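You operate a simulated robot arm through the tools that you are given. There is no shell and no other tool.

The job below is to be done with a simulated robot arm. You get a single attempt, and the scene is never put back.

JOB
Rinse the scum off the soap dish and put the pink soap back in it.
Fine: the soap waits on the tray; dish back in its place; tap off; leave the green bar. What is to be rubbed or washed off counts as gone when no trace of it is left.

Only the result counts: the job must be done as asked and must still hold three seconds after the hand-in. Knocking over, shifting, dropping, spilling or breaking anything else fails it.

ROBOT AND FRAMES
A 7-joint arm with a two-finger gripper, fixed in place. Base frame: the origin is at the foot of the arm, x ahead of it, y to its left, z up; the work surface is at about z = 930. Readings come in mm, degrees, newtons and seconds.
With the tool pointing down near the work surface it reaches from about 320 to 760 mm from the base axis. Its first joint turns from -143.0 to 143.0 degrees. Payload 2.45 kg.
The tool frame sits at the grasp point between the pads (the TCP): z along the fingers, y along the line on which they close. The tips reach 26 mm beyond it. Largest opening 96 mm; the body of the gripper starts 69 mm behind the TCP.
Orientation is told as [roll, pitch, yaw] about the base's x, y, z axes, in that order, counted from this pose: with the fingers straight down and closing along the base's y, the tool's x points along the base's -x, its y along +y and its z along -z.

CONTROLS
- The arm moves only by the tool send_rows. Its arguments are lists of equal length, an entry for each row: "linear": the shift along the tool's x, y, z in units of 200 mm (1.0 is 200 mm), a list of three; "dr": the turn, a rotation vector about the tool's x, y, z in units of 90 degrees (1.0 is 90 degrees), a list of three. In form: {"linear": [[dx, dy, dz], ...], "dr": [[wx, wy, wz], ...]}. A call has 1 to 20 rows; each row is the pose to reach, as a shift and turn from the pose commanded when the call began, along the tool's axes at that moment. "fingers" is the gripper command, from -1 (shut) to 1 (fully open), values between in proportion, set as the call begins (left out, the last holds). A call with a number of a shift or a turn outside -1 to 1 is refused whole. A row lasts 0.2 s, in which the tool goes at most 50 mm and 8.6 degrees; a call with a longer step from one row to the next is refused whole, and so is a gripper value outside its range. Where a pose cannot be reached the arm comes as near as it can. A force on the tool above 40 N (or 10 N above the force at the start of the call, whichever is more), or a blocked arm, ends the call early, and 0.2 s more pass. Each finger halts on what it meets, pressing with about 33 N; the grip force reading is that of the motor and also rises with nothing between the fingers. The clock runs only during rows and for 0.2 s after the last one: add rows that repeat a pose to give the fingers time. The reply holds the time, the measured pose of the TCP, the force on the tool along the base axes, the opening and the grip force, in the units named above and with some noise, with the torque about the TCP (base axes, N m) and any sound that the robot's microphone picked up.
- Cameras (640 x 400 px; columns grow to the right, rows downward): "scene" is fixed at [46.6, -655.5, 1681.7]; the picture's right is [0.76, -0.65, 0.00], its down [-0.62, -0.72, -0.31] and it looks along [0.20, 0.24, -0.95] (base axes); focal length 279 px, centre (320, 200). "wrist" rides on the gripper at [82, 3, -98] in the tool frame; the picture's right is [-0.04, 1.00, 0.00], its down [-0.73, -0.03, -0.68] and it looks along [-0.68, -0.03, 0.73] (tool axes); focal length 256 px, centre (320, 200). There is no depth. A picture from a camera that has moved, and an enlarged one, comes with that camera's place and axes in the base frame and with its lens. The place of the scene camera against the robot may be out by one fixed shift of up to 25 mm in any direction.
- grab_frame(camera): a new picture of that camera. The clock stands still meanwhile.
- move_column(by): slides the trunk up (or, below 0, down) by that many mm; the arm rides with it, the base frame stays. It gives what a move gives, with no picture.
- close_up(camera, box): a new picture of the part [left, top, right, bottom] of that camera's present view, enlarged. The clock stands still meanwhile.
- hand_in(): hands the job in; it is judged then, once.

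Nothing tells you positions but the pictures and the camera data. Unless the task says otherwise, let go and move clear before handing in.

The tools are called after "Emit:" by a JSON object that holds its "method" and its "body". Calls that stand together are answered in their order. send_rows: Moves the arm, as the interface text tells. Its arguments: {"type":"object","properties":{"linear":{"type":"array","items":{"type":"array","items":{"type":"number"}}},"dr":{"type":"array","items":{"type":"array","items":{"type":"number"}}},"fingers":{"type":"number"}},"required":["linear","dr"]} The other tools are called the same way: move_column (by) slides the trunk up or down; grab_frame (camera) takes a picture; close_up (camera, box) takes an enlarged picture of a part of a camera's view; hand_in () hands the job in.

At the start:

```text
time: 0.0
tcp_pos: [158.3, -372.5, 1244.1]
tool_rot: [0.0, 0.0, 0.0]
contact_force: [0.9, 0.3, 0.4]
wrist_torque: [0.01, 0.03, -0.02]
opening: 95.8
finger_force: 0.0
trunk travel left (down, up): [-575.0, 65.0]
```

scene: 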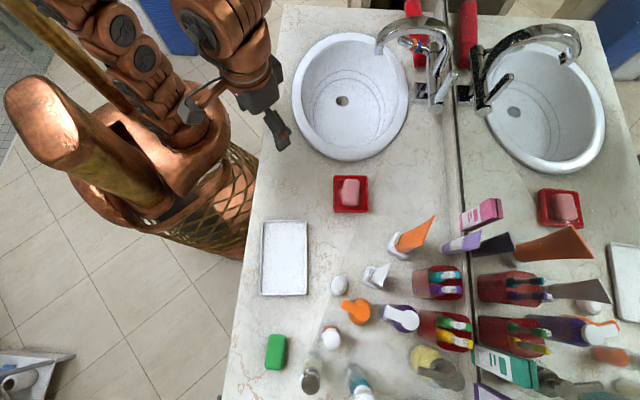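
wrist: 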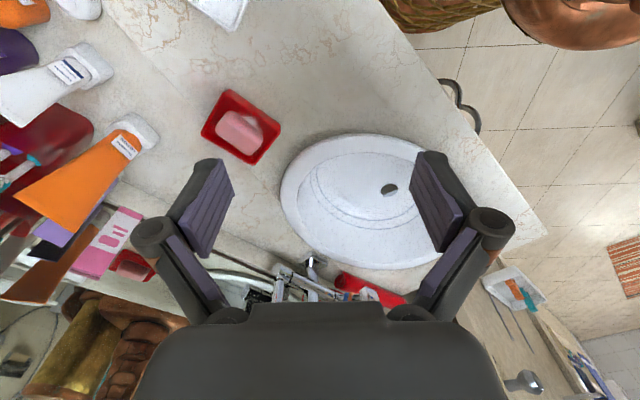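

I see a red soap dish holding the pink soap between the basin and the white tray, with the green bar lower left and the tap behind the basin. I'll look closer at the dish, tap and tray before moving.

Emit:
{"method": "close_up", "body": {"camera": "scene", "box": [310, 160, 390, 230]}}

Emit:
{"method": "close_up", "body": {"camera": "scene", "box": [290, 0, 490, 170]}}

Emit:
{"method": "close_up", "body": {"camera": "scene", "box": [230, 170, 480, 400]}}

Emit:
{"method": "close_up", "body": {"camera": "wrist", "box": [170, 60, 480, 310]}}

```text
5.71 times, centred on (350, 195) of scene
camera zoom: at [46.6, -655.5, 1681.7], right [0.76, -0.65, 0.0], down [-0.62, -0.72, -0.31], along [0.2, 0.24, -0.95], focal length 1593 px, centre (149, 229)
```

zoom: 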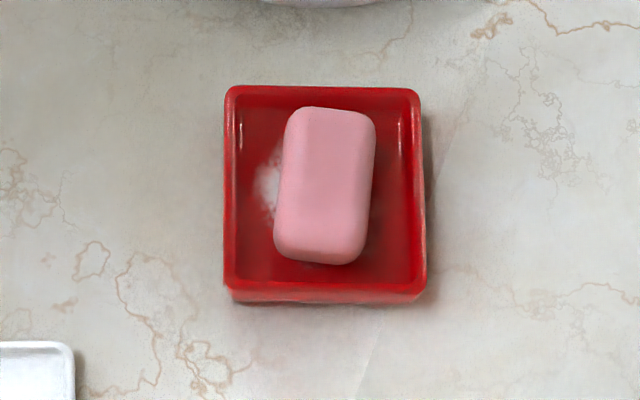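

```text
2.35 times, centred on (390, 85) of scene
camera zoom: at [46.6, -655.5, 1681.7], right [0.76, -0.65, 0.0], down [-0.62, -0.72, -0.31], along [0.2, 0.24, -0.95], focal length 656 px, centre (155, 471)
```

zoom: 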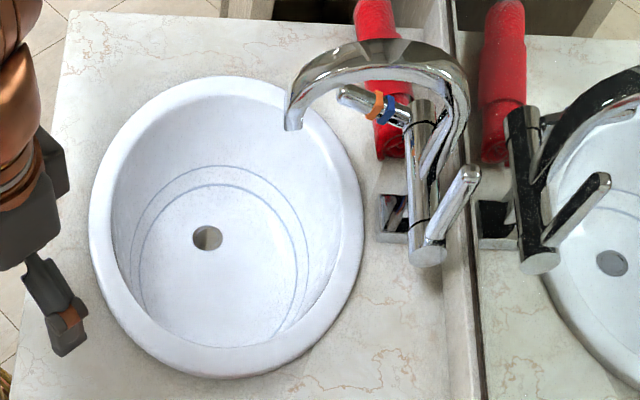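

```text
1.74 times, centred on (355, 285) of scene
camera zoom: at [46.6, -655.5, 1681.7], right [0.76, -0.65, 0.0], down [-0.62, -0.72, -0.31], along [0.2, 0.24, -0.95], focal length 485 px, centre (259, 52)
```

zoom: 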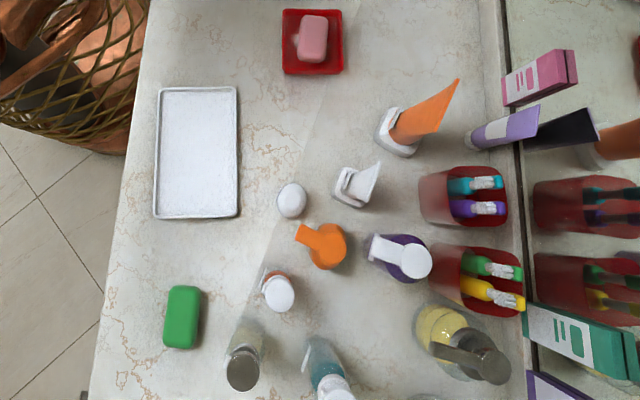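

```text
1.60 times, centred on (325, 185) of wrist
camera zoom: at [76.5, -368.2, 1342.8], right [0.04, 1.0, 0.0], down [0.73, -0.03, 0.68], along [0.68, -0.03, -0.73], focal length 410 px, centre (312, 224)
```

zoom: 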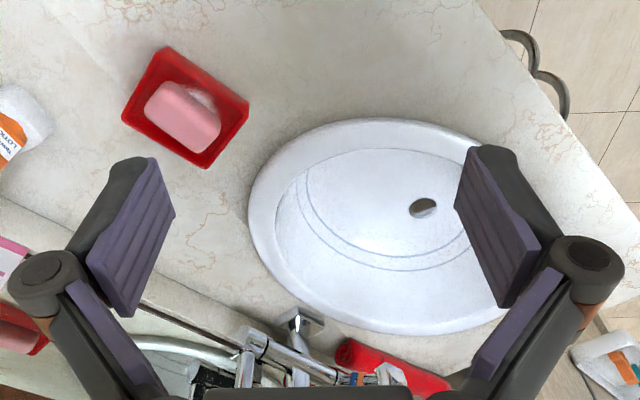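

The dish is around (270, -505), rotated about 40° in the base frame, and the drain is near (524, -203). Before touching anything, I'll raise and tilt the wrist camera to see how the tap works.

Emit:
{"method": "send_rows", "body": {"linear": [[-0.1, 0, -0.1], [-0.2, 0, -0.2], [-0.3, 0, -0.3], [-0.4, 0, -0.35], [-0.4, 0, -0.35]], "dr": [[0, -0.09, 0], [0, -0.18, 0], [0, -0.27, 0], [0, -0.33, 0], [0, -0.33, 0]]}}

Emit:
{"method": "grab_frame", "body": {"camera": "wrist"}}

```text
time: 1.2
tcp_pos: [238.4, -371.2, 1314.1]
tool_rot: [-0.1, -29.8, -0.1]
contact_force: [0.1, 0.8, -0.2]
wrist_torque: [0.0, 0.01, -0.05]
opening: 96.2
finger_force: 0.0
trunk travel left (down, up): [-575.0, 65.0]
```

```text
taken
camera wrist: at [118.6, -368.3, 1359.4], right [0.04, 1.0, 0.02], down [0.3, -0.03, 0.95], along [0.95, -0.03, -0.3], focal length 256 px, centre (320, 200)
```

wrist: 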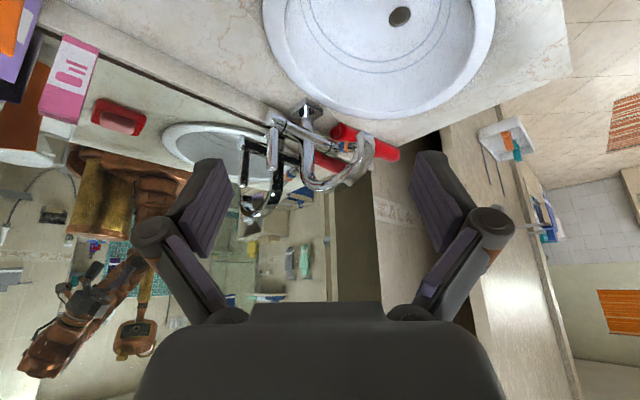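

Emit:
{"method": "close_up", "body": {"camera": "wrist", "box": [220, 80, 420, 230]}}

Emit:
{"method": "close_up", "body": {"camera": "scene", "box": [360, 10, 480, 120]}}

```text
2.67 times, centred on (320, 155) of wrist
camera zoom: at [118.6, -368.3, 1359.4], right [0.04, 1.0, 0.02], down [0.3, -0.03, 0.95], along [0.95, -0.03, -0.3], focal length 683 px, centre (320, 320)
```

zoom: 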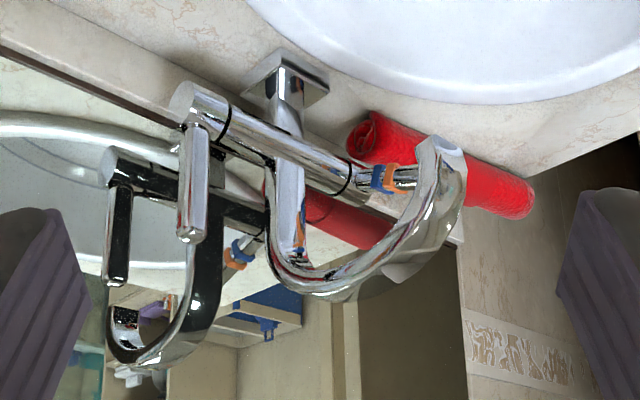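

```text
3.64 times, centred on (420, 65) of scene
camera zoom: at [46.6, -655.5, 1681.7], right [0.76, -0.65, 0.0], down [-0.62, -0.72, -0.31], along [0.2, 0.24, -0.95], focal length 1014 px, centre (-44, 691)
```

zoom: 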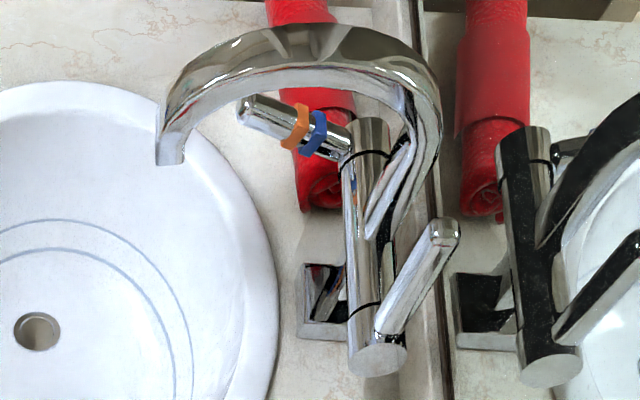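

The tap has a horizontal body. An upright lever sits at its near end, around (596, -485), and a lever with coloured rings at its far end; the outlet is near (544, -294, 1100). Next I'll level the tool and look straight at the dish from above, yawed to line up with the soap.

Emit:
{"method": "send_rows", "body": {"linear": [[0, 0, 0], [0, 0, 0], [0, 0, 0], [0, 0, 0], [0, 0, 0]], "dr": [[0, 0.09, 0], [0, 0.18, 0], [0, 0.27, 0], [0, 0.33, 0], [0, 0.331, 0]]}}

Emit:
{"method": "send_rows", "body": {"linear": [[-0.03, -0.12, 0.16], [-0.06, -0.24, 0.32], [-0.09, -0.36, 0.48], [-0.12, -0.48, 0.64], [-0.14, -0.6, 0.8], [-0.16, -0.67, 0.97], [-0.16, -0.67, 0.97]], "dr": [[0, 0, -0.08], [0, 0, -0.16], [0, 0, -0.24], [0, 0, -0.32], [0, 0, -0.4], [0, 0, -0.472], [0, 0, -0.472]]}}

Emit:
{"method": "grab_frame", "body": {"camera": "wrist"}}

Emit:
{"method": "grab_frame", "body": {"camera": "scene"}}

```text
time: 2.4
tcp_pos: [233.9, -376.2, 1280.7]
tool_rot: [0.0, 0.2, 0.0]
contact_force: [0.3, 0.6, 0.4]
wrist_torque: [0.01, -0.01, -0.05]
opening: 96.0
finger_force: 0.1
out of reach, approached as far as the arm can: row 3, 4, 5
trunk travel left (down, up): [-575.0, 65.0]
```

```text
time: 4.0
tcp_pos: [266.6, -509.1, 1085.0]
tool_rot: [0.1, 0.1, 42.5]
contact_force: [0.1, 0.0, -0.2]
wrist_torque: [-0.01, -0.01, -0.03]
opening: 96.2
finger_force: 0.2
trunk travel left (down, up): [-575.0, 65.0]
```

```text
taken
camera wrist: at [203.2, -560.6, 1183.5], right [-0.65, 0.76, 0.0], down [0.56, 0.47, 0.68], along [0.52, 0.44, -0.73], focal length 256 px, centre (320, 200)
```

wrist: 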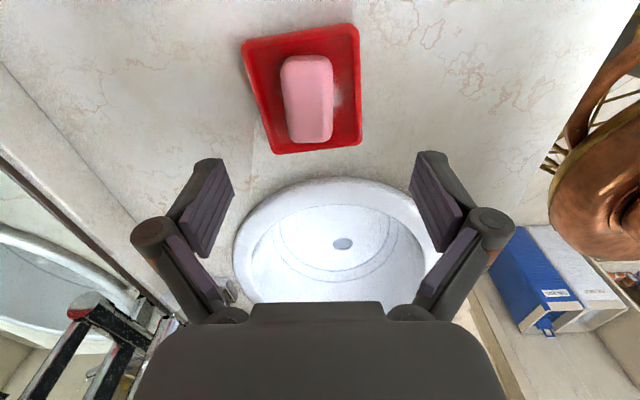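

```text
taken
```

scene: 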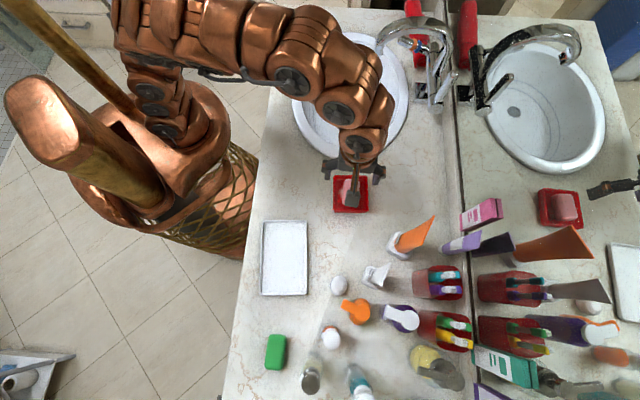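

The hand is now above the dish with the basin beyond it. I'll enlarge the view to measure the soap and dish before descending.

Emit:
{"method": "close_up", "body": {"camera": "wrist", "box": [220, 10, 400, 170]}}

```text
2.50 times, centred on (310, 90) of wrist
camera zoom: at [203.2, -560.6, 1183.5], right [-0.65, 0.76, 0.0], down [0.56, 0.47, 0.68], along [0.52, 0.44, -0.73], focal length 640 px, centre (345, 475)
```

zoom: 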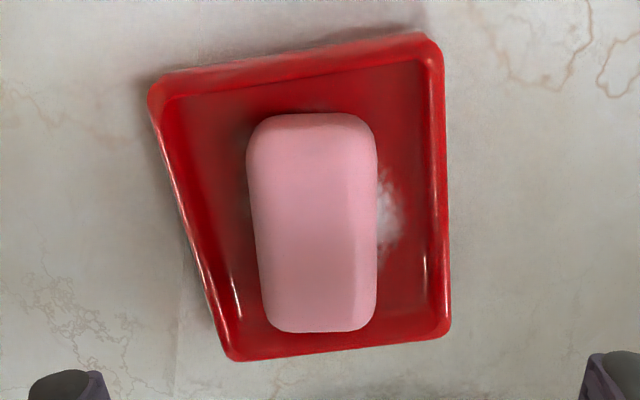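

The soap is about 42 × 77 mm, centred near (281, -509) at 41° yaw. There is roughly 19 mm between it and the dish walls on each side. I'll narrow the opening to about 52 mm, centre over it and go partway down to check.

Emit:
{"method": "send_rows", "body": {"linear": [[-0.027, -0.024, 0.125], [-0.054, -0.0475, 0.25], [-0.054, -0.0475, 0.375], [-0.054, -0.0475, 0.375], [-0.054, -0.0475, 0.375]], "dr": [[0, 0, 0.0167], [0, 0, 0.0167], [0, 0, 0.0167], [0, 0, 0.0167], [0, 0, 0.0167]], "fingers": 0.083}}

Emit:
{"method": "grab_frame", "body": {"camera": "wrist"}}

Emit:
{"method": "close_up", "body": {"camera": "scene", "box": [310, 130, 400, 230]}}

```text
time: 5.2
tcp_pos: [280.3, -508.1, 1011.0]
tool_rot: [0.0, 0.1, 41.1]
contact_force: [0.8, -0.6, -0.3]
wrist_torque: [0.01, -0.02, 0.04]
opening: 52.1
finger_force: 0.0
trunk travel left (down, up): [-575.0, 65.0]
```

```text
taken
camera wrist: at [215.5, -558.9, 1109.8], right [-0.62, 0.78, 0.0], down [0.57, 0.46, 0.68], along [0.53, 0.42, -0.73], focal length 256 px, centre (320, 200)
```

wrist: 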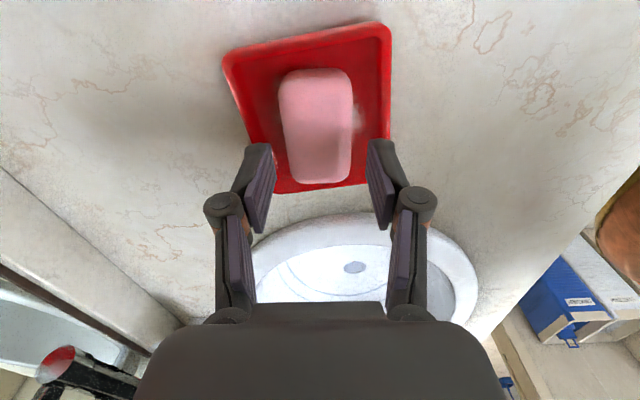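

```text
4.00 times, centred on (355, 180) of scene
camera zoom: at [46.6, -655.5, 1681.7], right [0.76, -0.65, 0.0], down [-0.62, -0.72, -0.31], along [0.2, 0.24, -0.95], focal length 1115 px, centre (180, 280)
```

zoom: 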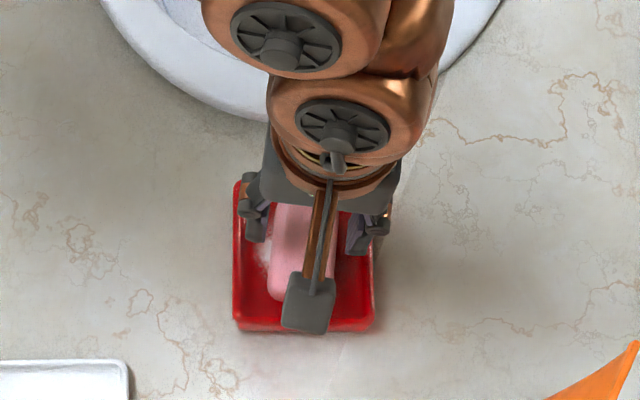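

The fingers straddle the soap with clearance on both sides. I'll widen slightly, descend so the tips sit just above the dish floor, and then close on the soap.

Emit:
{"method": "send_rows", "body": {"linear": [[0, -0.0075, 0.0], [-0.008, -0.0075, 0.07], [-0.008, -0.0075, 0.14], [-0.008, -0.0075, 0.18], [-0.008, -0.0075, 0.21], [-0.008, -0.0075, 0.21]], "dr": [[0, 0, 0], [0, 0, 0], [0, 0, 0], [0, 0, 0], [0, 0, 0], [0, 0, 0]], "fingers": 0.167}}

Emit:
{"method": "grab_frame", "body": {"camera": "wrist"}}

```text
time: 6.6
tcp_pos: [284.2, -510.0, 970.4]
tool_rot: [-0.1, 0.1, 40.9]
contact_force: [7.8, -6.1, 30.5]
wrist_torque: [-0.81, -1.05, 0.06]
opening: 64.2
finger_force: 11.8
trunk travel left (down, up): [-575.0, 65.0]
```

```text
taken
camera wrist: at [218.5, -558.8, 1069.5], right [-0.63, 0.78, 0.0], down [0.57, 0.46, 0.68], along [0.53, 0.42, -0.74], focal length 256 px, centre (320, 200)
```

wrist: 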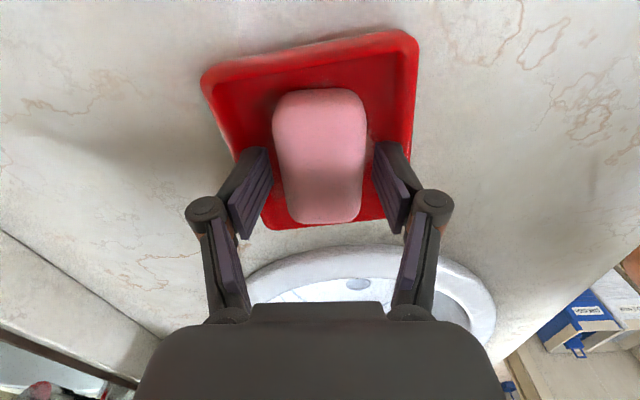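

The left finger met something with about 30 N and was pushed outward. I'll back straight up and take a closer look before trying again.

Emit:
{"method": "send_rows", "body": {"linear": [[0, 0, -0.05], [0, 0, -0.1], [0, 0, -0.2], [0, 0, -0.2]], "dr": [[0, 0, 0], [0, 0, 0], [0, 0, 0], [0, 0, 0]]}}

Emit:
{"method": "close_up", "body": {"camera": "wrist", "box": [200, 0, 420, 220]}}

Emit:
{"method": "close_up", "body": {"camera": "scene", "box": [310, 150, 400, 230]}}

```text
time: 7.6
tcp_pos: [283.1, -506.8, 1007.3]
tool_rot: [0.1, 0.0, 40.9]
contact_force: [-0.2, 0.3, 0.5]
wrist_torque: [0.01, 0.01, 0.03]
opening: 56.0
finger_force: 0.0
trunk travel left (down, up): [-575.0, 65.0]
```

```text
1.82 times, centred on (310, 110) of wrist
camera zoom: at [218.7, -557.9, 1107.1], right [-0.63, 0.78, 0.0], down [0.57, 0.46, 0.68], along [0.53, 0.43, -0.73], focal length 465 px, centre (338, 364)
```

zoom: 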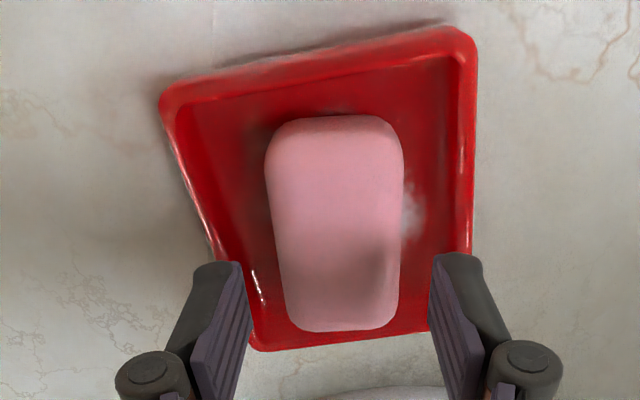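

```text
5.00 times, centred on (355, 190) of scene
camera zoom: at [46.6, -655.5, 1681.7], right [0.76, -0.65, 0.0], down [-0.62, -0.72, -0.31], along [0.2, 0.24, -0.95], focal length 1394 px, centre (145, 250)
```

zoom: 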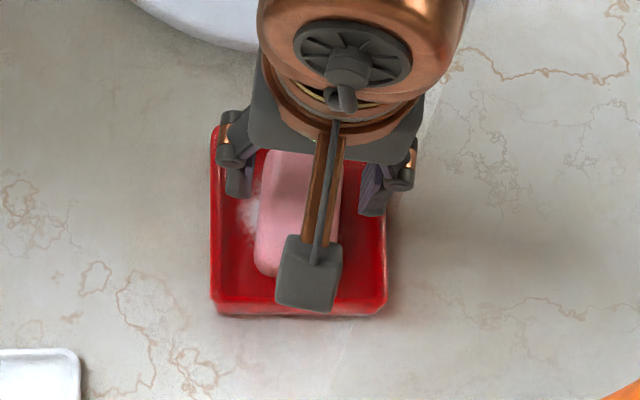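

From this view the visible finger is about 14.5 mm thick at the tip, so at a 56 mm opening a fingertip most likely caught the dish wall. I'll narrow to 50 mm, shift 1 mm to centre between the walls, and go down in small steps while watching the force.

Emit:
{"method": "send_rows", "body": {"linear": [[0, -0.005, 0.0], [0, -0.005, 0.06], [0, -0.005, 0.12], [0, -0.005, 0.12]], "dr": [[0, 0, 0], [0, 0, 0], [0, 0, 0], [0, 0, 0]], "fingers": 0.042}}

Emit:
{"method": "send_rows", "body": {"linear": [[0, 0, 0.02], [0, 0, 0.03], [0, 0, 0.03]], "dr": [[0, 0, 0], [0, 0, 0], [0, 0, 0]]}}

Emit:
{"method": "close_up", "body": {"camera": "wrist", "box": [200, 20, 420, 260]}}

```text
time: 8.6
tcp_pos: [282.5, -510.4, 984.6]
tool_rot: [-0.1, 0.2, 41.0]
contact_force: [-0.4, -0.7, 0.1]
wrist_torque: [0.0, 0.01, -0.01]
opening: 49.9
finger_force: 0.0
trunk travel left (down, up): [-575.0, 65.0]
```

```text
time: 9.4
tcp_pos: [283.1, -510.0, 978.1]
tool_rot: [0.2, 0.1, 41.0]
contact_force: [-0.5, 0.3, -0.6]
wrist_torque: [-0.02, -0.02, -0.01]
opening: 49.9
finger_force: 0.0
trunk travel left (down, up): [-575.0, 65.0]
```

```text
1.67 times, centred on (310, 140) of wrist
camera zoom: at [218.5, -559.7, 1076.9], right [-0.63, 0.78, 0.0], down [0.57, 0.46, 0.68], along [0.53, 0.42, -0.73], focal length 427 px, centre (337, 300)
```

zoom: 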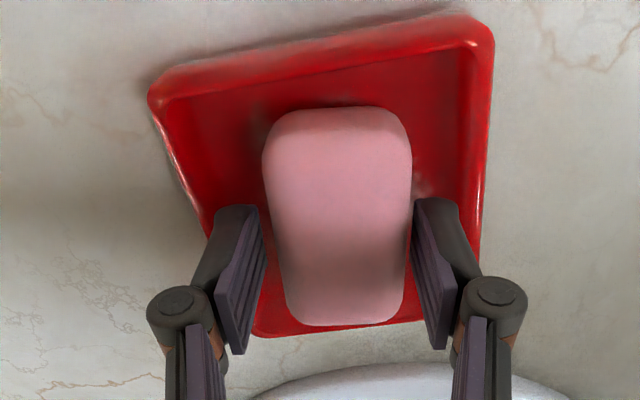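

The tips are now about 952 mm high with no contact, and the right finger is a little closer to the soap. I'll shift 1 mm right, go a few millimetres lower and close.

Emit:
{"method": "send_rows", "body": {"linear": [[0, 0.006, 0.0], [0, 0.006, 0.015], [0, 0.006, 0.03], [0, 0.006, 0.03]], "dr": [[0, 0, 0], [0, 0, 0], [0, 0, 0], [0, 0, 0]]}}

Emit:
{"method": "send_rows", "body": {"linear": [[0, 0, 0], [0, 0, 0], [0, 0, 0], [0, 0, 0]], "dr": [[0, 0, 0], [0, 0, 0], [0, 0, 0], [0, 0, 0]], "fingers": -0.3}}

Emit:
{"method": "grab_frame", "body": {"camera": "wrist"}}

```text
time: 10.4
tcp_pos: [282.7, -509.4, 971.8]
tool_rot: [0.1, 0.0, 41.0]
contact_force: [-0.3, -0.3, 0.4]
wrist_torque: [0.03, -0.01, -0.06]
opening: 50.2
finger_force: 0.1
trunk travel left (down, up): [-575.0, 65.0]
```

```text
time: 11.4
tcp_pos: [282.7, -509.1, 971.0]
tool_rot: [0.2, 0.0, 41.0]
contact_force: [-0.7, -1.2, 1.4]
wrist_torque: [0.01, 0.0, 0.01]
opening: 42.0
finger_force: 33.3
trunk travel left (down, up): [-575.0, 65.0]
```

```text
taken
camera wrist: at [218.0, -559.0, 1071.0], right [-0.63, 0.78, 0.0], down [0.57, 0.46, 0.68], along [0.53, 0.42, -0.73], focal length 256 px, centre (320, 200)
```

wrist: 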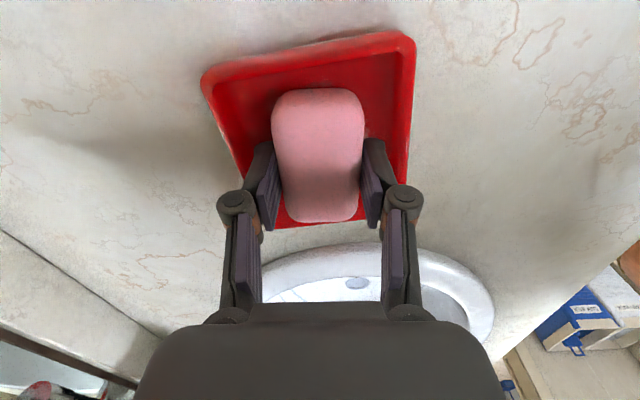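

The soap is held at 42 mm with 33 N. I'll lift it straight up and check that the dish stays put.

Emit:
{"method": "send_rows", "body": {"linear": [[0, 0, -0.05], [0, 0, -0.15], [0, 0, -0.3], [0, 0, -0.5], [0, 0, -0.5]], "dr": [[0, 0, 0], [0, 0, 0], [0, 0, 0], [0, 0, 0], [0, 0, 0]]}}

Emit:
{"method": "grab_frame", "body": {"camera": "wrist"}}

Emit:
{"method": "grab_frame", "body": {"camera": "scene"}}

```text
time: 12.6
tcp_pos: [281.6, -508.9, 1072.8]
tool_rot: [-0.1, 0.0, 41.0]
contact_force: [-0.6, -0.2, -1.0]
wrist_torque: [0.01, -0.04, 0.03]
opening: 42.1
finger_force: 33.7
trunk travel left (down, up): [-575.0, 65.0]
```

```text
taken
camera wrist: at [217.4, -559.2, 1171.1], right [-0.63, 0.78, 0.0], down [0.57, 0.46, 0.68], along [0.53, 0.42, -0.73], focal length 256 px, centre (320, 200)
```

wrist: 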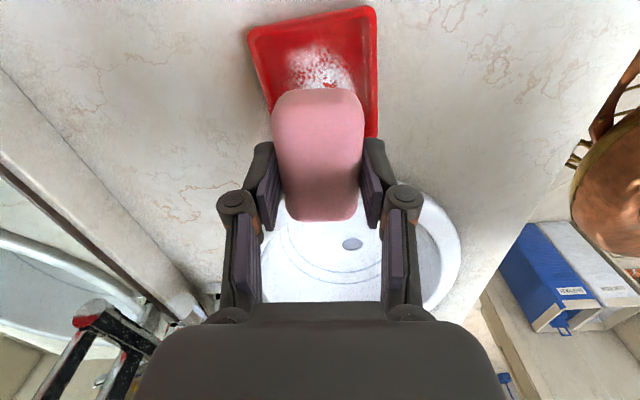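

```text
taken
```

scene: 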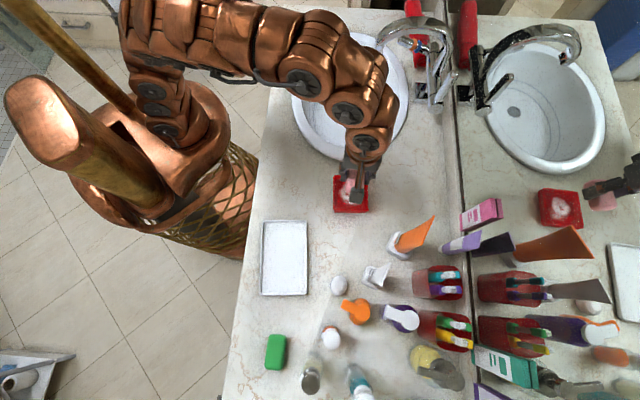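

The soap is clear and white scum shows in the middle of the dish floor. I'll carry the soap over to the tray at height.

Emit:
{"method": "send_rows", "body": {"linear": [[0.136, 0.113, -0.05], [0.272, 0.226, -0.05], [0.41, 0.339, -0.05], [0.546, 0.452, -0.05], [0.682, 0.565, -0.05], [0.82, 0.678, -0.05], [0.955, 0.791, -0.05], [0.955, 0.791, -0.05]], "dr": [[0, 0, 0], [0, 0, 0], [0, 0, 0], [0, 0, 0], [0, 0, 0], [0, 0, 0], [0, 0, 0], [0, 0, 0]]}}

Emit:
{"method": "grab_frame", "body": {"camera": "wrist"}}

Emit:
{"method": "grab_frame", "body": {"camera": "scene"}}

```text
time: 14.4
tcp_pos: [32.2, -512.7, 1083.9]
tool_rot: [0.1, 0.1, 41.1]
contact_force: [1.1, 0.1, -0.6]
wrist_torque: [0.0, 0.0, 0.0]
opening: 42.2
finger_force: 33.1
trunk travel left (down, up): [-575.0, 65.0]
```

```text
taken
camera wrist: at [-31.7, -564.1, 1182.9], right [-0.63, 0.78, 0.0], down [0.57, 0.46, 0.68], along [0.53, 0.43, -0.73], focal length 256 px, centre (320, 200)
```

wrist: 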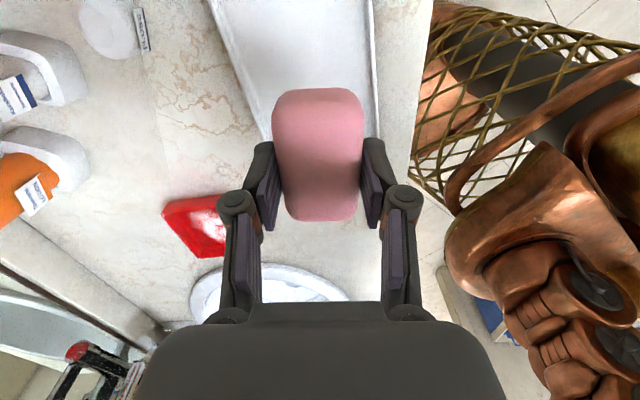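

```text
taken
```

scene: 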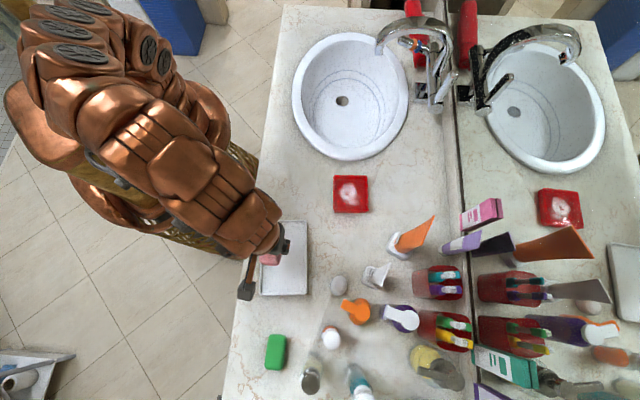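

The tray is directly below. I'll shift to sit well inside it and lower in stages, watching for contact.

Emit:
{"method": "send_rows", "body": {"linear": [[0.05, -0.045, 0.1], [0.05, -0.045, 0.25], [0.05, -0.045, 0.4], [0.05, -0.045, 0.5], [0.05, -0.045, 0.5]], "dr": [[0, 0, 0], [0, 0, 0], [0, 0, 0], [0, 0, 0], [0, 0, 0]]}}

Emit:
{"method": "send_rows", "body": {"linear": [[0, 0, 0.02], [0, 0, 0.03], [0, 0, 0.03]], "dr": [[0, 0, 0], [0, 0, 0], [0, 0, 0]]}}

Emit:
{"method": "grab_frame", "body": {"camera": "wrist"}}

```text
time: 15.6
tcp_pos: [33.2, -527.6, 982.5]
tool_rot: [0.0, 0.0, 41.0]
contact_force: [-0.1, -0.4, -0.8]
wrist_torque: [0.01, -0.05, -0.02]
opening: 42.0
finger_force: 32.5
trunk travel left (down, up): [-575.0, 65.0]
```

```text
time: 16.4
tcp_pos: [33.5, -528.3, 976.9]
tool_rot: [0.1, 0.1, 40.9]
contact_force: [-0.4, 0.3, -0.5]
wrist_torque: [0.03, -0.01, -0.02]
opening: 42.1
finger_force: 33.0
trunk travel left (down, up): [-575.0, 65.0]
```

```text
taken
camera wrist: at [-31.8, -577.8, 1075.6], right [-0.63, 0.78, 0.0], down [0.57, 0.46, 0.68], along [0.53, 0.42, -0.73], focal length 256 px, centre (320, 200)
```

wrist: 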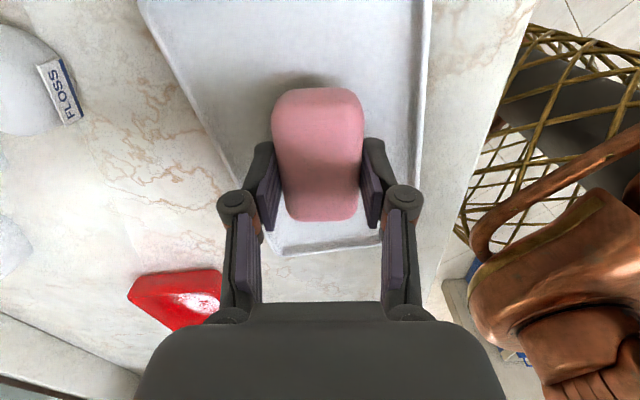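

The soap is over the tray and still clear of it, with the tray rim around it. I'll keep lowering in small steps.

Emit:
{"method": "send_rows", "body": {"linear": [[0, 0, 0.01], [0, 0, 0.015], [0, 0, 0.015]], "dr": [[0, 0, 0], [0, 0, 0], [0, 0, 0]]}}

Emit:
{"method": "send_rows", "body": {"linear": [[0, 0, 0.008], [0, 0, 0.015], [0, 0, 0.015]], "dr": [[0, 0, 0], [0, 0, 0], [0, 0, 0]]}}

```text
time: 17.2
tcp_pos: [33.1, -527.8, 975.0]
tool_rot: [0.2, 0.1, 41.0]
contact_force: [-0.7, -1.1, -1.0]
wrist_torque: [0.02, 0.01, -0.02]
opening: 42.1
finger_force: 33.1
trunk travel left (down, up): [-575.0, 65.0]
```

```text
time: 18.0
tcp_pos: [32.9, -527.2, 971.4]
tool_rot: [0.2, 0.1, 41.1]
contact_force: [0.8, 0.7, -1.0]
wrist_torque: [0.01, 0.0, 0.01]
opening: 42.1
finger_force: 32.6
trunk travel left (down, up): [-575.0, 65.0]
```

Emit:
{"method": "send_rows", "body": {"linear": [[0, 0, 0.008], [0, 0, 0.012], [0, 0, 0.012]], "dr": [[0, 0, 0], [0, 0, 0], [0, 0, 0]]}}

Emit:
{"method": "close_up", "body": {"camera": "scene", "box": [230, 200, 330, 310]}}

```text
time: 18.8
tcp_pos: [33.3, -527.2, 970.2]
tool_rot: [0.1, 0.1, 41.0]
contact_force: [1.0, -3.7, 10.9]
wrist_torque: [0.1, -0.18, 0.01]
opening: 42.4
finger_force: 32.9
trunk travel left (down, up): [-575.0, 65.0]
```

```text
3.64 times, centred on (280, 255) of scene
camera zoom: at [46.6, -655.5, 1681.7], right [0.76, -0.65, 0.0], down [-0.62, -0.72, -0.31], along [0.2, 0.24, -0.95], focal length 1014 px, centre (466, 0)
```

zoom: 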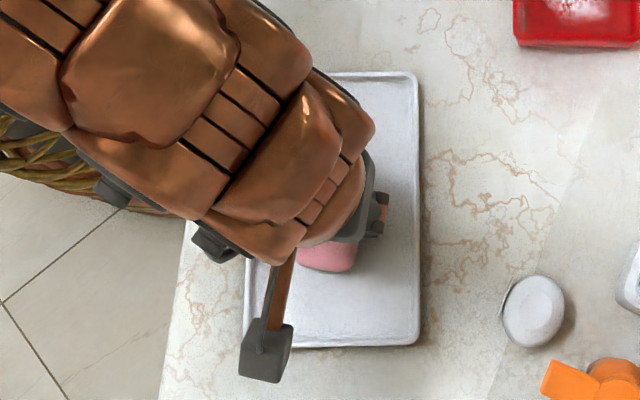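

Contact registered at 11 N, so the soap is resting on the tray. I'll open modestly and lift away.

Emit:
{"method": "send_rows", "body": {"linear": [[0, 0, -0.003], [0, 0, -0.003], [0, 0, -0.003]], "dr": [[0, 0, 0], [0, 0, 0], [0, 0, 0]], "fingers": 0.15}}

Emit:
{"method": "send_rows", "body": {"linear": [[0, 0, -0.1], [0, 0, -0.3], [0, 0, -0.5], [0, 0, -0.5]], "dr": [[0, 0, 0], [0, 0, 0], [0, 0, 0], [0, 0, 0]]}}

Emit:
{"method": "grab_frame", "body": {"camera": "wrist"}}

```text
time: 19.6
tcp_pos: [32.6, -529.7, 969.7]
tool_rot: [0.2, 0.1, 41.0]
contact_force: [0.3, -0.1, 0.5]
wrist_torque: [0.0, 0.02, 0.04]
opening: 55.2
finger_force: 0.1
trunk travel left (down, up): [-575.0, 65.0]
```

```text
time: 20.6
tcp_pos: [34.1, -528.6, 1067.6]
tool_rot: [0.0, 0.0, 41.0]
contact_force: [-0.4, -0.8, -0.2]
wrist_torque: [-0.01, -0.02, 0.02]
opening: 55.1
finger_force: 0.0
trunk travel left (down, up): [-575.0, 65.0]
```

```text
taken
camera wrist: at [-30.8, -577.9, 1166.1], right [-0.63, 0.78, 0.0], down [0.57, 0.46, 0.68], along [0.53, 0.42, -0.73], focal length 256 px, centre (320, 200)
```

wrist: 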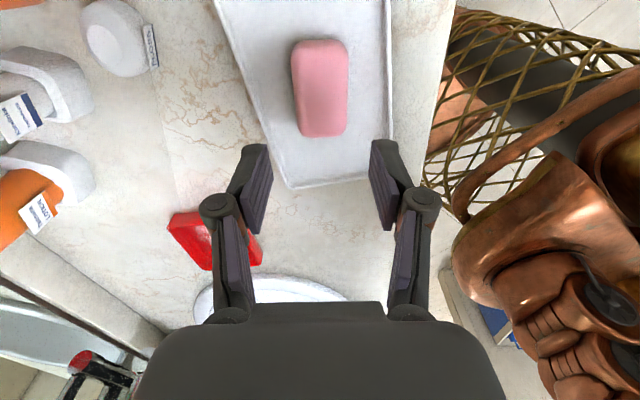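

The pink soap is resting on the tray. Next I'll swing round to the tap, yawing so the gripper closes along the lever's pivot axis, and look at it from the front.

Emit:
{"method": "send_rows", "body": {"linear": [[-0.05, 0, -0.2], [-0.2, -0.03, -0.35], [-0.4, -0.07, -0.41], [-0.6, -0.11, -0.41], [-0.8, -0.15, -0.41], [-0.98, -0.19, -0.41], [-0.98, -0.19, -0.41]], "dr": [[0, 0, 0.08], [0, 0, 0.16], [0, 0, 0.24], [0, 0, 0.32], [0, 0, 0.4], [0, 0, 0.472], [0, 0, 0.472]]}}

Emit:
{"method": "send_rows", "body": {"linear": [[-0.17, 0.1, 0], [-0.34, 0.2, 0], [-0.51, 0.3, 0], [-0.68, 0.4, 0], [-0.852, 0.517, 0], [-0.852, 0.517, 0], [-0.852, 0.517, 0]], "dr": [[0, 0, 0.08], [0, 0, 0.16], [0, 0, 0.24], [0, 0, 0.32], [0, 0, 0.4], [0, 0, 0.472], [0, 0, 0.472]]}}

Emit:
{"method": "send_rows", "body": {"linear": [[0, 0, 0], [0, 0, 0], [0, 0, 0], [0, 0, 0], [0, 0, 0], [0, 0, 0], [0, 0, 0]], "dr": [[0, -0.09, 0], [0, -0.18, 0], [0, -0.27, 0], [0, -0.36, 0], [0, -0.44, 0], [0, -0.5, 0], [0, -0.5, 0]]}}

Emit:
{"method": "grab_frame", "body": {"camera": "wrist"}}

Emit:
{"method": "grab_frame", "body": {"camera": "scene"}}

```text
time: 22.2
tcp_pos: [206.8, -426.2, 1151.0]
tool_rot: [-0.1, 0.1, -1.7]
contact_force: [-0.5, 0.0, 0.1]
wrist_torque: [0.01, 0.01, -0.02]
opening: 55.4
finger_force: 0.0
trunk travel left (down, up): [-575.0, 65.0]
```

```text
time: 23.8
tcp_pos: [379.1, -328.3, 1150.3]
tool_rot: [0.0, 0.1, -44.0]
contact_force: [0.1, 0.2, 0.0]
wrist_torque: [0.0, 0.0, 0.01]
opening: 55.3
finger_force: 0.0
trunk travel left (down, up): [-575.0, 65.0]
```

```text
time: 25.4
tcp_pos: [378.6, -328.7, 1150.7]
tool_rot: [-0.1, -45.0, -43.9]
contact_force: [0.0, -1.8, 0.3]
wrist_torque: [-0.01, 0.0, 0.01]
opening: 55.4
finger_force: 0.1
trunk travel left (down, up): [-575.0, 65.0]
```

```text
taken
camera wrist: at [288.8, -237.6, 1162.4], right [0.71, 0.7, 0.03], down [0.01, -0.05, 1.0], along [0.7, -0.71, -0.04], focal length 256 px, centre (320, 200)
```

wrist: 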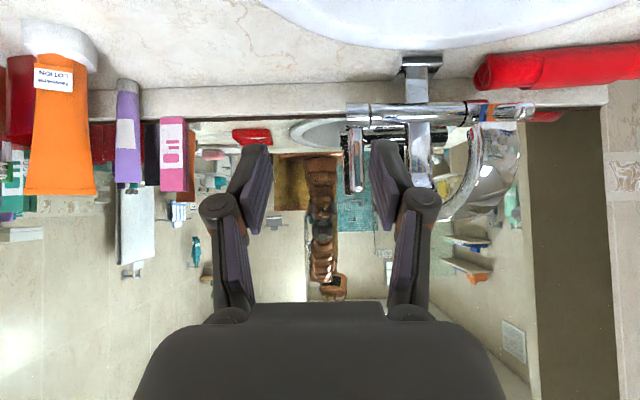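

```text
taken
```

scene: 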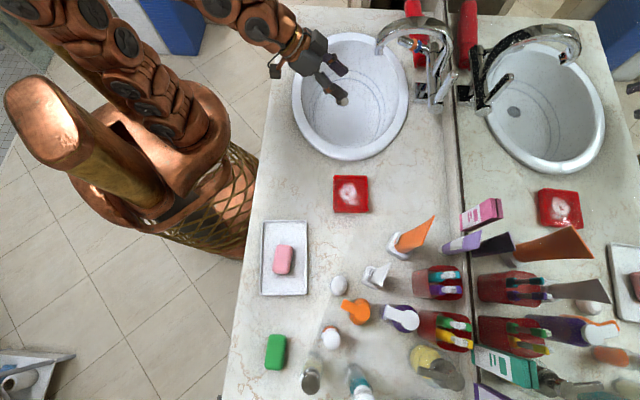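

The front view is upside down but clear: the tap body lies level, the near lever stands upright, and the ringed lever points forward at the far end. I'll enlarge it.

Emit:
{"method": "close_up", "body": {"camera": "wrist", "box": [320, 40, 560, 240]}}

Emit:
{"method": "close_up", "body": {"camera": "scene", "box": [370, 10, 470, 120]}}

```text
2.00 times, centred on (440, 140) of wrist
camera zoom: at [288.8, -237.6, 1162.4], right [0.71, 0.7, 0.03], down [0.01, -0.05, 1.0], along [0.7, -0.71, -0.04], focal length 512 px, centre (80, 320)
```

zoom: 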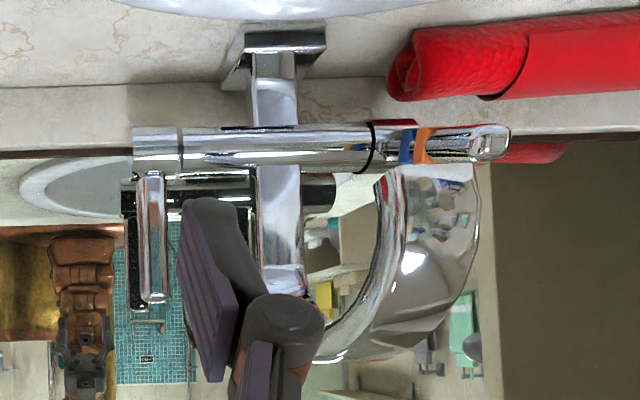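

```text
3.64 times, centred on (420, 65) of scene
camera zoom: at [46.6, -655.5, 1681.7], right [0.76, -0.65, 0.0], down [-0.62, -0.72, -0.31], along [0.2, 0.24, -0.95], focal length 1014 px, centre (-44, 691)
```

zoom: 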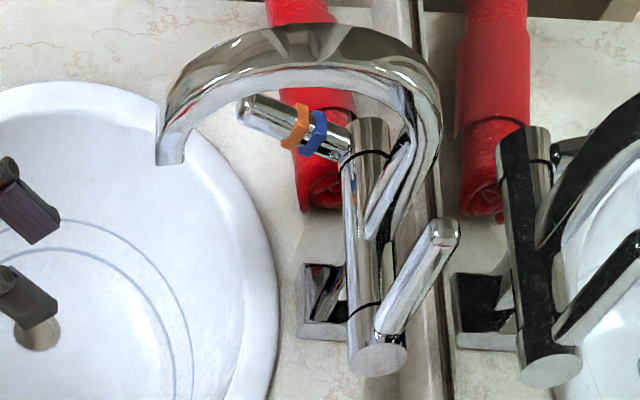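

The lever's grip spot works out to about (605, -483, 1118), with roughly 55 mm clear to the mirror behind it. I'll approach from the front at that height and stop 70 mm short to check alignment.

Emit:
{"method": "send_rows", "body": {"linear": [[-0.1, 0.04, 0.14], [-0.2, 0.08, 0.28], [-0.3, 0.12, 0.42], [-0.4, 0.16, 0.56], [-0.5, 0.2, 0.7], [-0.5915, 0.2335, 0.8225], [-0.5915, 0.2335, 0.8225]], "dr": [[0, 0, 0], [0, 0, 0], [0, 0, 0], [0, 0, 0], [0, 0, 0], [0, 0, 0], [0, 0, 0]]}}

Emit:
{"method": "grab_frame", "body": {"camera": "wrist"}}

Emit:
{"method": "close_up", "body": {"camera": "scene", "box": [340, 0, 480, 130]}}

```text
time: 27.0
tcp_pos: [554.0, -434.4, 1117.8]
tool_rot: [-0.2, -44.9, -43.9]
contact_force: [0.4, 0.1, -0.1]
wrist_torque: [-0.01, -0.03, -0.01]
opening: 55.2
finger_force: 0.1
trunk travel left (down, up): [-575.0, 65.0]
```

```text
taken
camera wrist: at [464.2, -343.5, 1129.9], right [0.71, 0.7, 0.03], down [0.01, -0.05, 1.0], along [0.7, -0.71, -0.04], focal length 256 px, centre (320, 200)
```

wrist: 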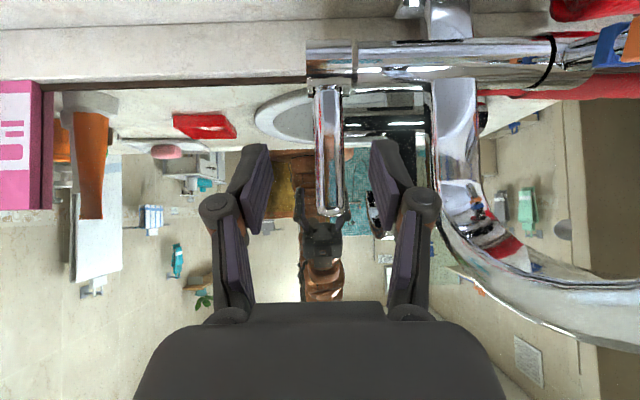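

```text
3.08 times, centred on (410, 65) of scene
camera zoom: at [46.6, -655.5, 1681.7], right [0.76, -0.65, 0.0], down [-0.62, -0.72, -0.31], along [0.2, 0.24, -0.95], focal length 858 px, centre (43, 615)
```

zoom: 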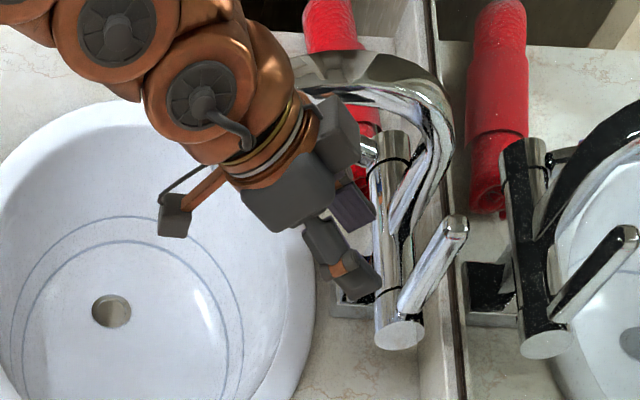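

The lever is between the fingers' lanes, about 5 mm to the right of centre. I'll correct for that, move in the last 71 mm and close on it.

Emit:
{"method": "send_rows", "body": {"linear": [[-0.03, 0.021, 0.03], [-0.1, 0.021, 0.1], [-0.17, 0.021, 0.17], [-0.251, 0.021, 0.251], [-0.251, 0.021, 0.251]], "dr": [[0, 0, 0], [0, 0, 0], [0, 0, 0], [0, 0, 0], [0, 0, 0]]}}

Emit:
{"method": "grab_frame", "body": {"camera": "wrist"}}

```text
time: 28.2
tcp_pos: [607.7, -481.2, 1116.8]
tool_rot: [-0.2, -44.9, -43.9]
contact_force: [-0.7, -0.5, -0.3]
wrist_torque: [-0.01, -0.01, -0.03]
opening: 55.2
finger_force: 0.0
trunk travel left (down, up): [-575.0, 65.0]
```

```text
taken
camera wrist: at [517.4, -389.7, 1129.6], right [0.71, 0.7, 0.03], down [0.01, -0.05, 1.0], along [0.7, -0.71, -0.04], focal length 256 px, centre (320, 200)
```

wrist: 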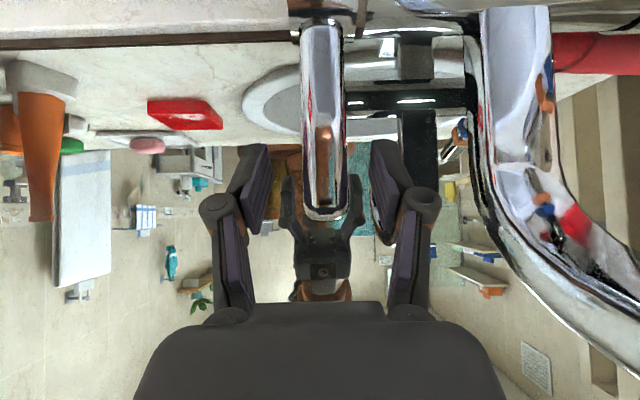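

The lever is centred between the pads. I'll close on it.

Emit:
{"method": "send_rows", "body": {"linear": [[0, 0, 0], [0, 0, 0], [0, 0, 0], [0, 0, 0], [0, 0, 0]], "dr": [[0, 0, 0], [0, 0, 0], [0, 0, 0], [0, 0, 0], [0, 0, 0]], "fingers": -0.9}}

```text
time: 29.4
tcp_pos: [609.1, -478.9, 1117.3]
tool_rot: [-0.2, -44.9, -43.8]
contact_force: [16.2, 16.2, 0.2]
wrist_torque: [0.65, -0.61, 0.0]
opening: 23.9
finger_force: 44.9
trunk travel left (down, up): [-575.0, 65.0]
```

The right finger touched first, pushing the tool about 2 mm sideways. I'll shift to centre on the lever so both pads bear evenly.

Emit:
{"method": "send_rows", "body": {"linear": [[0, 0.008, 0], [0, 0.016, 0], [0, 0.016, 0], [0, 0.016, 0]], "dr": [[0, 0, 0], [0, 0, 0], [0, 0, 0], [0, 0, 0]]}}

```text
time: 30.4
tcp_pos: [608.5, -479.2, 1116.9]
tool_rot: [0.1, -44.8, -43.9]
contact_force: [-5.9, 7.5, 0.0]
wrist_torque: [0.67, 0.34, -0.36]
opening: 23.7
finger_force: 45.0
trunk travel left (down, up): [-575.0, 65.0]
```

Both pads bear on the lever now. I'll try easing it forward toward the user about 10° along its arc while watching force and sound.

Emit:
{"method": "send_rows", "body": {"linear": [[0.022, 0, -0.02], [0.044, 0, -0.038], [0.066, 0, -0.0556], [0.066, 0, -0.0556]], "dr": [[0, 0, 0], [0, 0, 0], [0, 0, 0], [0, 0, 0]]}}

Emit:
{"method": "grab_frame", "body": {"camera": "wrist"}}

Emit:
{"method": "close_up", "body": {"camera": "scene", "box": [340, 0, 480, 130]}}

```text
time: 31.4
tcp_pos: [598.4, -467.6, 1116.3]
tool_rot: [0.0, -45.1, -44.0]
contact_force: [3.8, -15.6, 7.6]
wrist_torque: [-0.88, -1.31, -0.77]
opening: 23.6
finger_force: 45.0
trunk travel left (down, up): [-575.0, 65.0]
```

```text
taken
camera wrist: at [508.3, -376.9, 1128.8], right [0.71, 0.7, 0.03], down [0.01, -0.05, 1.0], along [0.7, -0.71, -0.04], focal length 256 px, centre (320, 200)
```

wrist: 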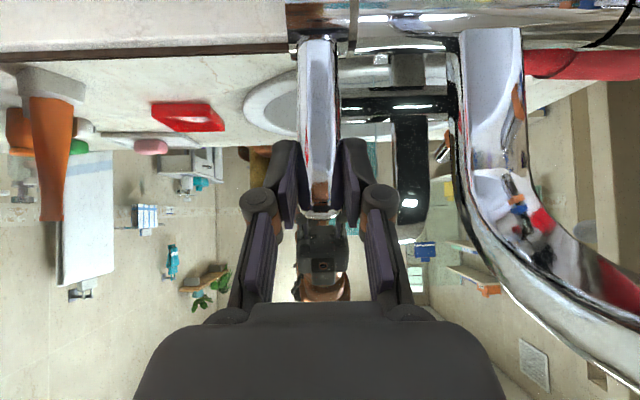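

```text
3.08 times, centred on (410, 65) of scene
camera zoom: at [46.6, -655.5, 1681.7], right [0.76, -0.65, 0.0], down [-0.62, -0.72, -0.31], along [0.2, 0.24, -0.95], focal length 858 px, centre (43, 615)
```

zoom: 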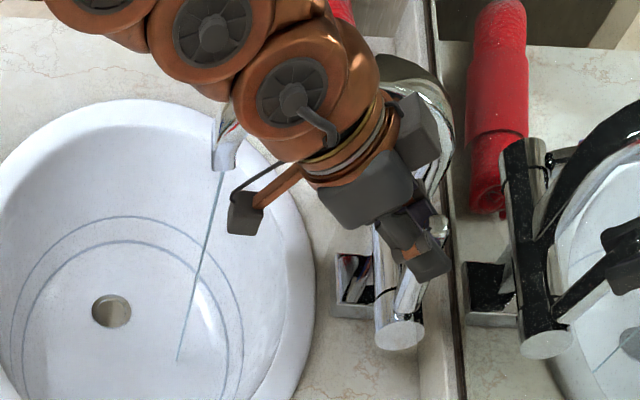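

Water is running: a thin stream has started from the spout. I'll pull the lever a bit further for a stronger flow.

Emit:
{"method": "send_rows", "body": {"linear": [[0.037, 0, -0.022], [0.075, 0, -0.043], [0.115, 0, -0.056], [0.1585, 0, -0.0695], [0.1585, 0, -0.0695]], "dr": [[0, 0, 0], [0, 0, 0], [0, 0, 0], [0, 0, 0], [0, 0, 0]]}}

Emit:
{"method": "close_up", "body": {"camera": "scene", "box": [290, 0, 490, 170]}}

```text
time: 32.6
tcp_pos: [573.5, -444.8, 1100.3]
tool_rot: [-0.1, -44.7, -44.0]
contact_force: [-6.7, -5.5, 0.9]
wrist_torque: [0.22, -0.08, -0.54]
opening: 23.7
finger_force: 43.2
trunk travel left (down, up): [-575.0, 65.0]
```

```text
2.35 times, centred on (390, 85) of scene
camera zoom: at [46.6, -655.5, 1681.7], right [0.76, -0.65, 0.0], down [-0.62, -0.72, -0.31], along [0.2, 0.24, -0.95], focal length 656 px, centre (155, 471)
```

zoom: 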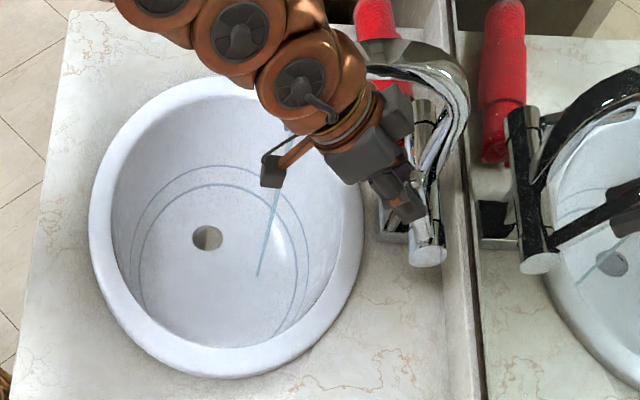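

The flow is steady and lands inside the basin near (540, -300). I'll release the lever and back off, checking that the water keeps running.

Emit:
{"method": "send_rows", "body": {"linear": [[0, 0, 0], [0, 0, 0], [0, 0, 0], [0, 0, 0]], "dr": [[0, 0, 0], [0, 0, 0], [0, 0, 0], [0, 0, 0]], "fingers": 0.1}}

Emit:
{"method": "send_rows", "body": {"linear": [[0, 0, -0.1], [0, 0, -0.3], [0, 0, -0.5], [0, 0, -0.7], [0, 0, -0.7]], "dr": [[0, 0, 0], [0, 0, 0], [0, 0, 0], [0, 0, 0], [0, 0, 0]]}}

Emit:
{"method": "grab_frame", "body": {"camera": "wrist"}}

Emit:
{"method": "close_up", "body": {"camera": "scene", "box": [290, 0, 490, 170]}}

```text
time: 33.6
tcp_pos: [575.3, -445.0, 1101.8]
tool_rot: [-0.1, -44.9, -44.0]
contact_force: [0.2, 0.2, -0.4]
wrist_torque: [-0.01, 0.02, -0.01]
opening: 52.6
finger_force: 0.0
trunk travel left (down, up): [-575.0, 65.0]
```

```text
time: 34.8
tcp_pos: [504.5, -374.0, 1201.7]
tool_rot: [-0.1, -44.9, -43.8]
contact_force: [-0.4, 0.8, 0.3]
wrist_torque: [0.0, 0.01, -0.01]
opening: 52.7
finger_force: 0.0
trunk travel left (down, up): [-575.0, 65.0]
```

```text
taken
camera wrist: at [413.6, -283.5, 1213.8], right [0.71, 0.7, 0.03], down [0.01, -0.05, 1.0], along [0.7, -0.71, -0.04], focal length 256 px, centre (320, 200)
```

wrist: 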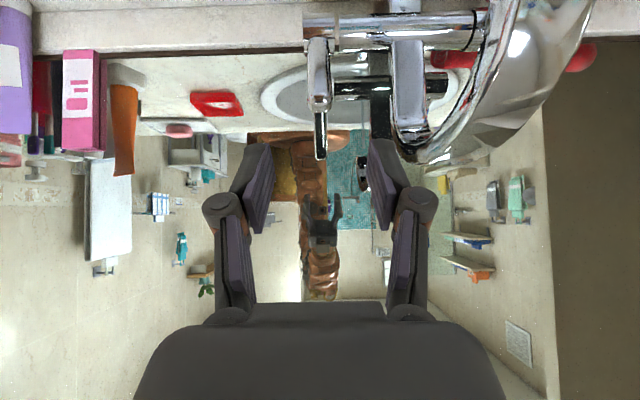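

```text
2.35 times, centred on (390, 85) of scene
camera zoom: at [46.6, -655.5, 1681.7], right [0.76, -0.65, 0.0], down [-0.62, -0.72, -0.31], along [0.2, 0.24, -0.95], focal length 656 px, centre (155, 471)
```

zoom: 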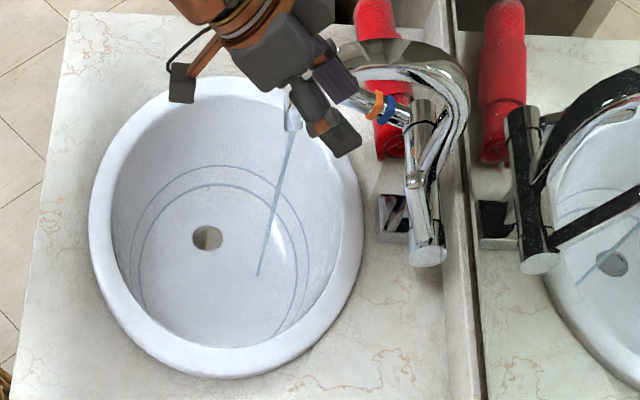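

The water keeps running with the lever released. Next I'll go to the dish and grip its wall on the side away from the basin, near the front corner, so the hand stays clear of the stream. First I'll move back over it in two stages while levelling the tool.

Emit:
{"method": "send_rows", "body": {"linear": [[0.07, -0.14, 0.005], [0.14, -0.28, 0.01], [0.21, -0.43, 0.015], [0.28, -0.58, 0.02], [0.37, -0.744, 0.028], [0.37, -0.744, 0.028]], "dr": [[0, 0.05, 0], [0, 0.1, 0], [0, 0.15, 0], [0, 0.2, 0], [0, 0.25, 0], [0, 0.25, 0]]}}

```text
time: 36.2
tcp_pos: [366.1, -447.6, 1146.5]
tool_rot: [-0.1, -22.4, -44.1]
contact_force: [-0.4, -0.5, 0.1]
wrist_torque: [0.02, 0.02, 0.01]
opening: 52.9
finger_force: 0.0
trunk travel left (down, up): [-575.0, 65.0]
```

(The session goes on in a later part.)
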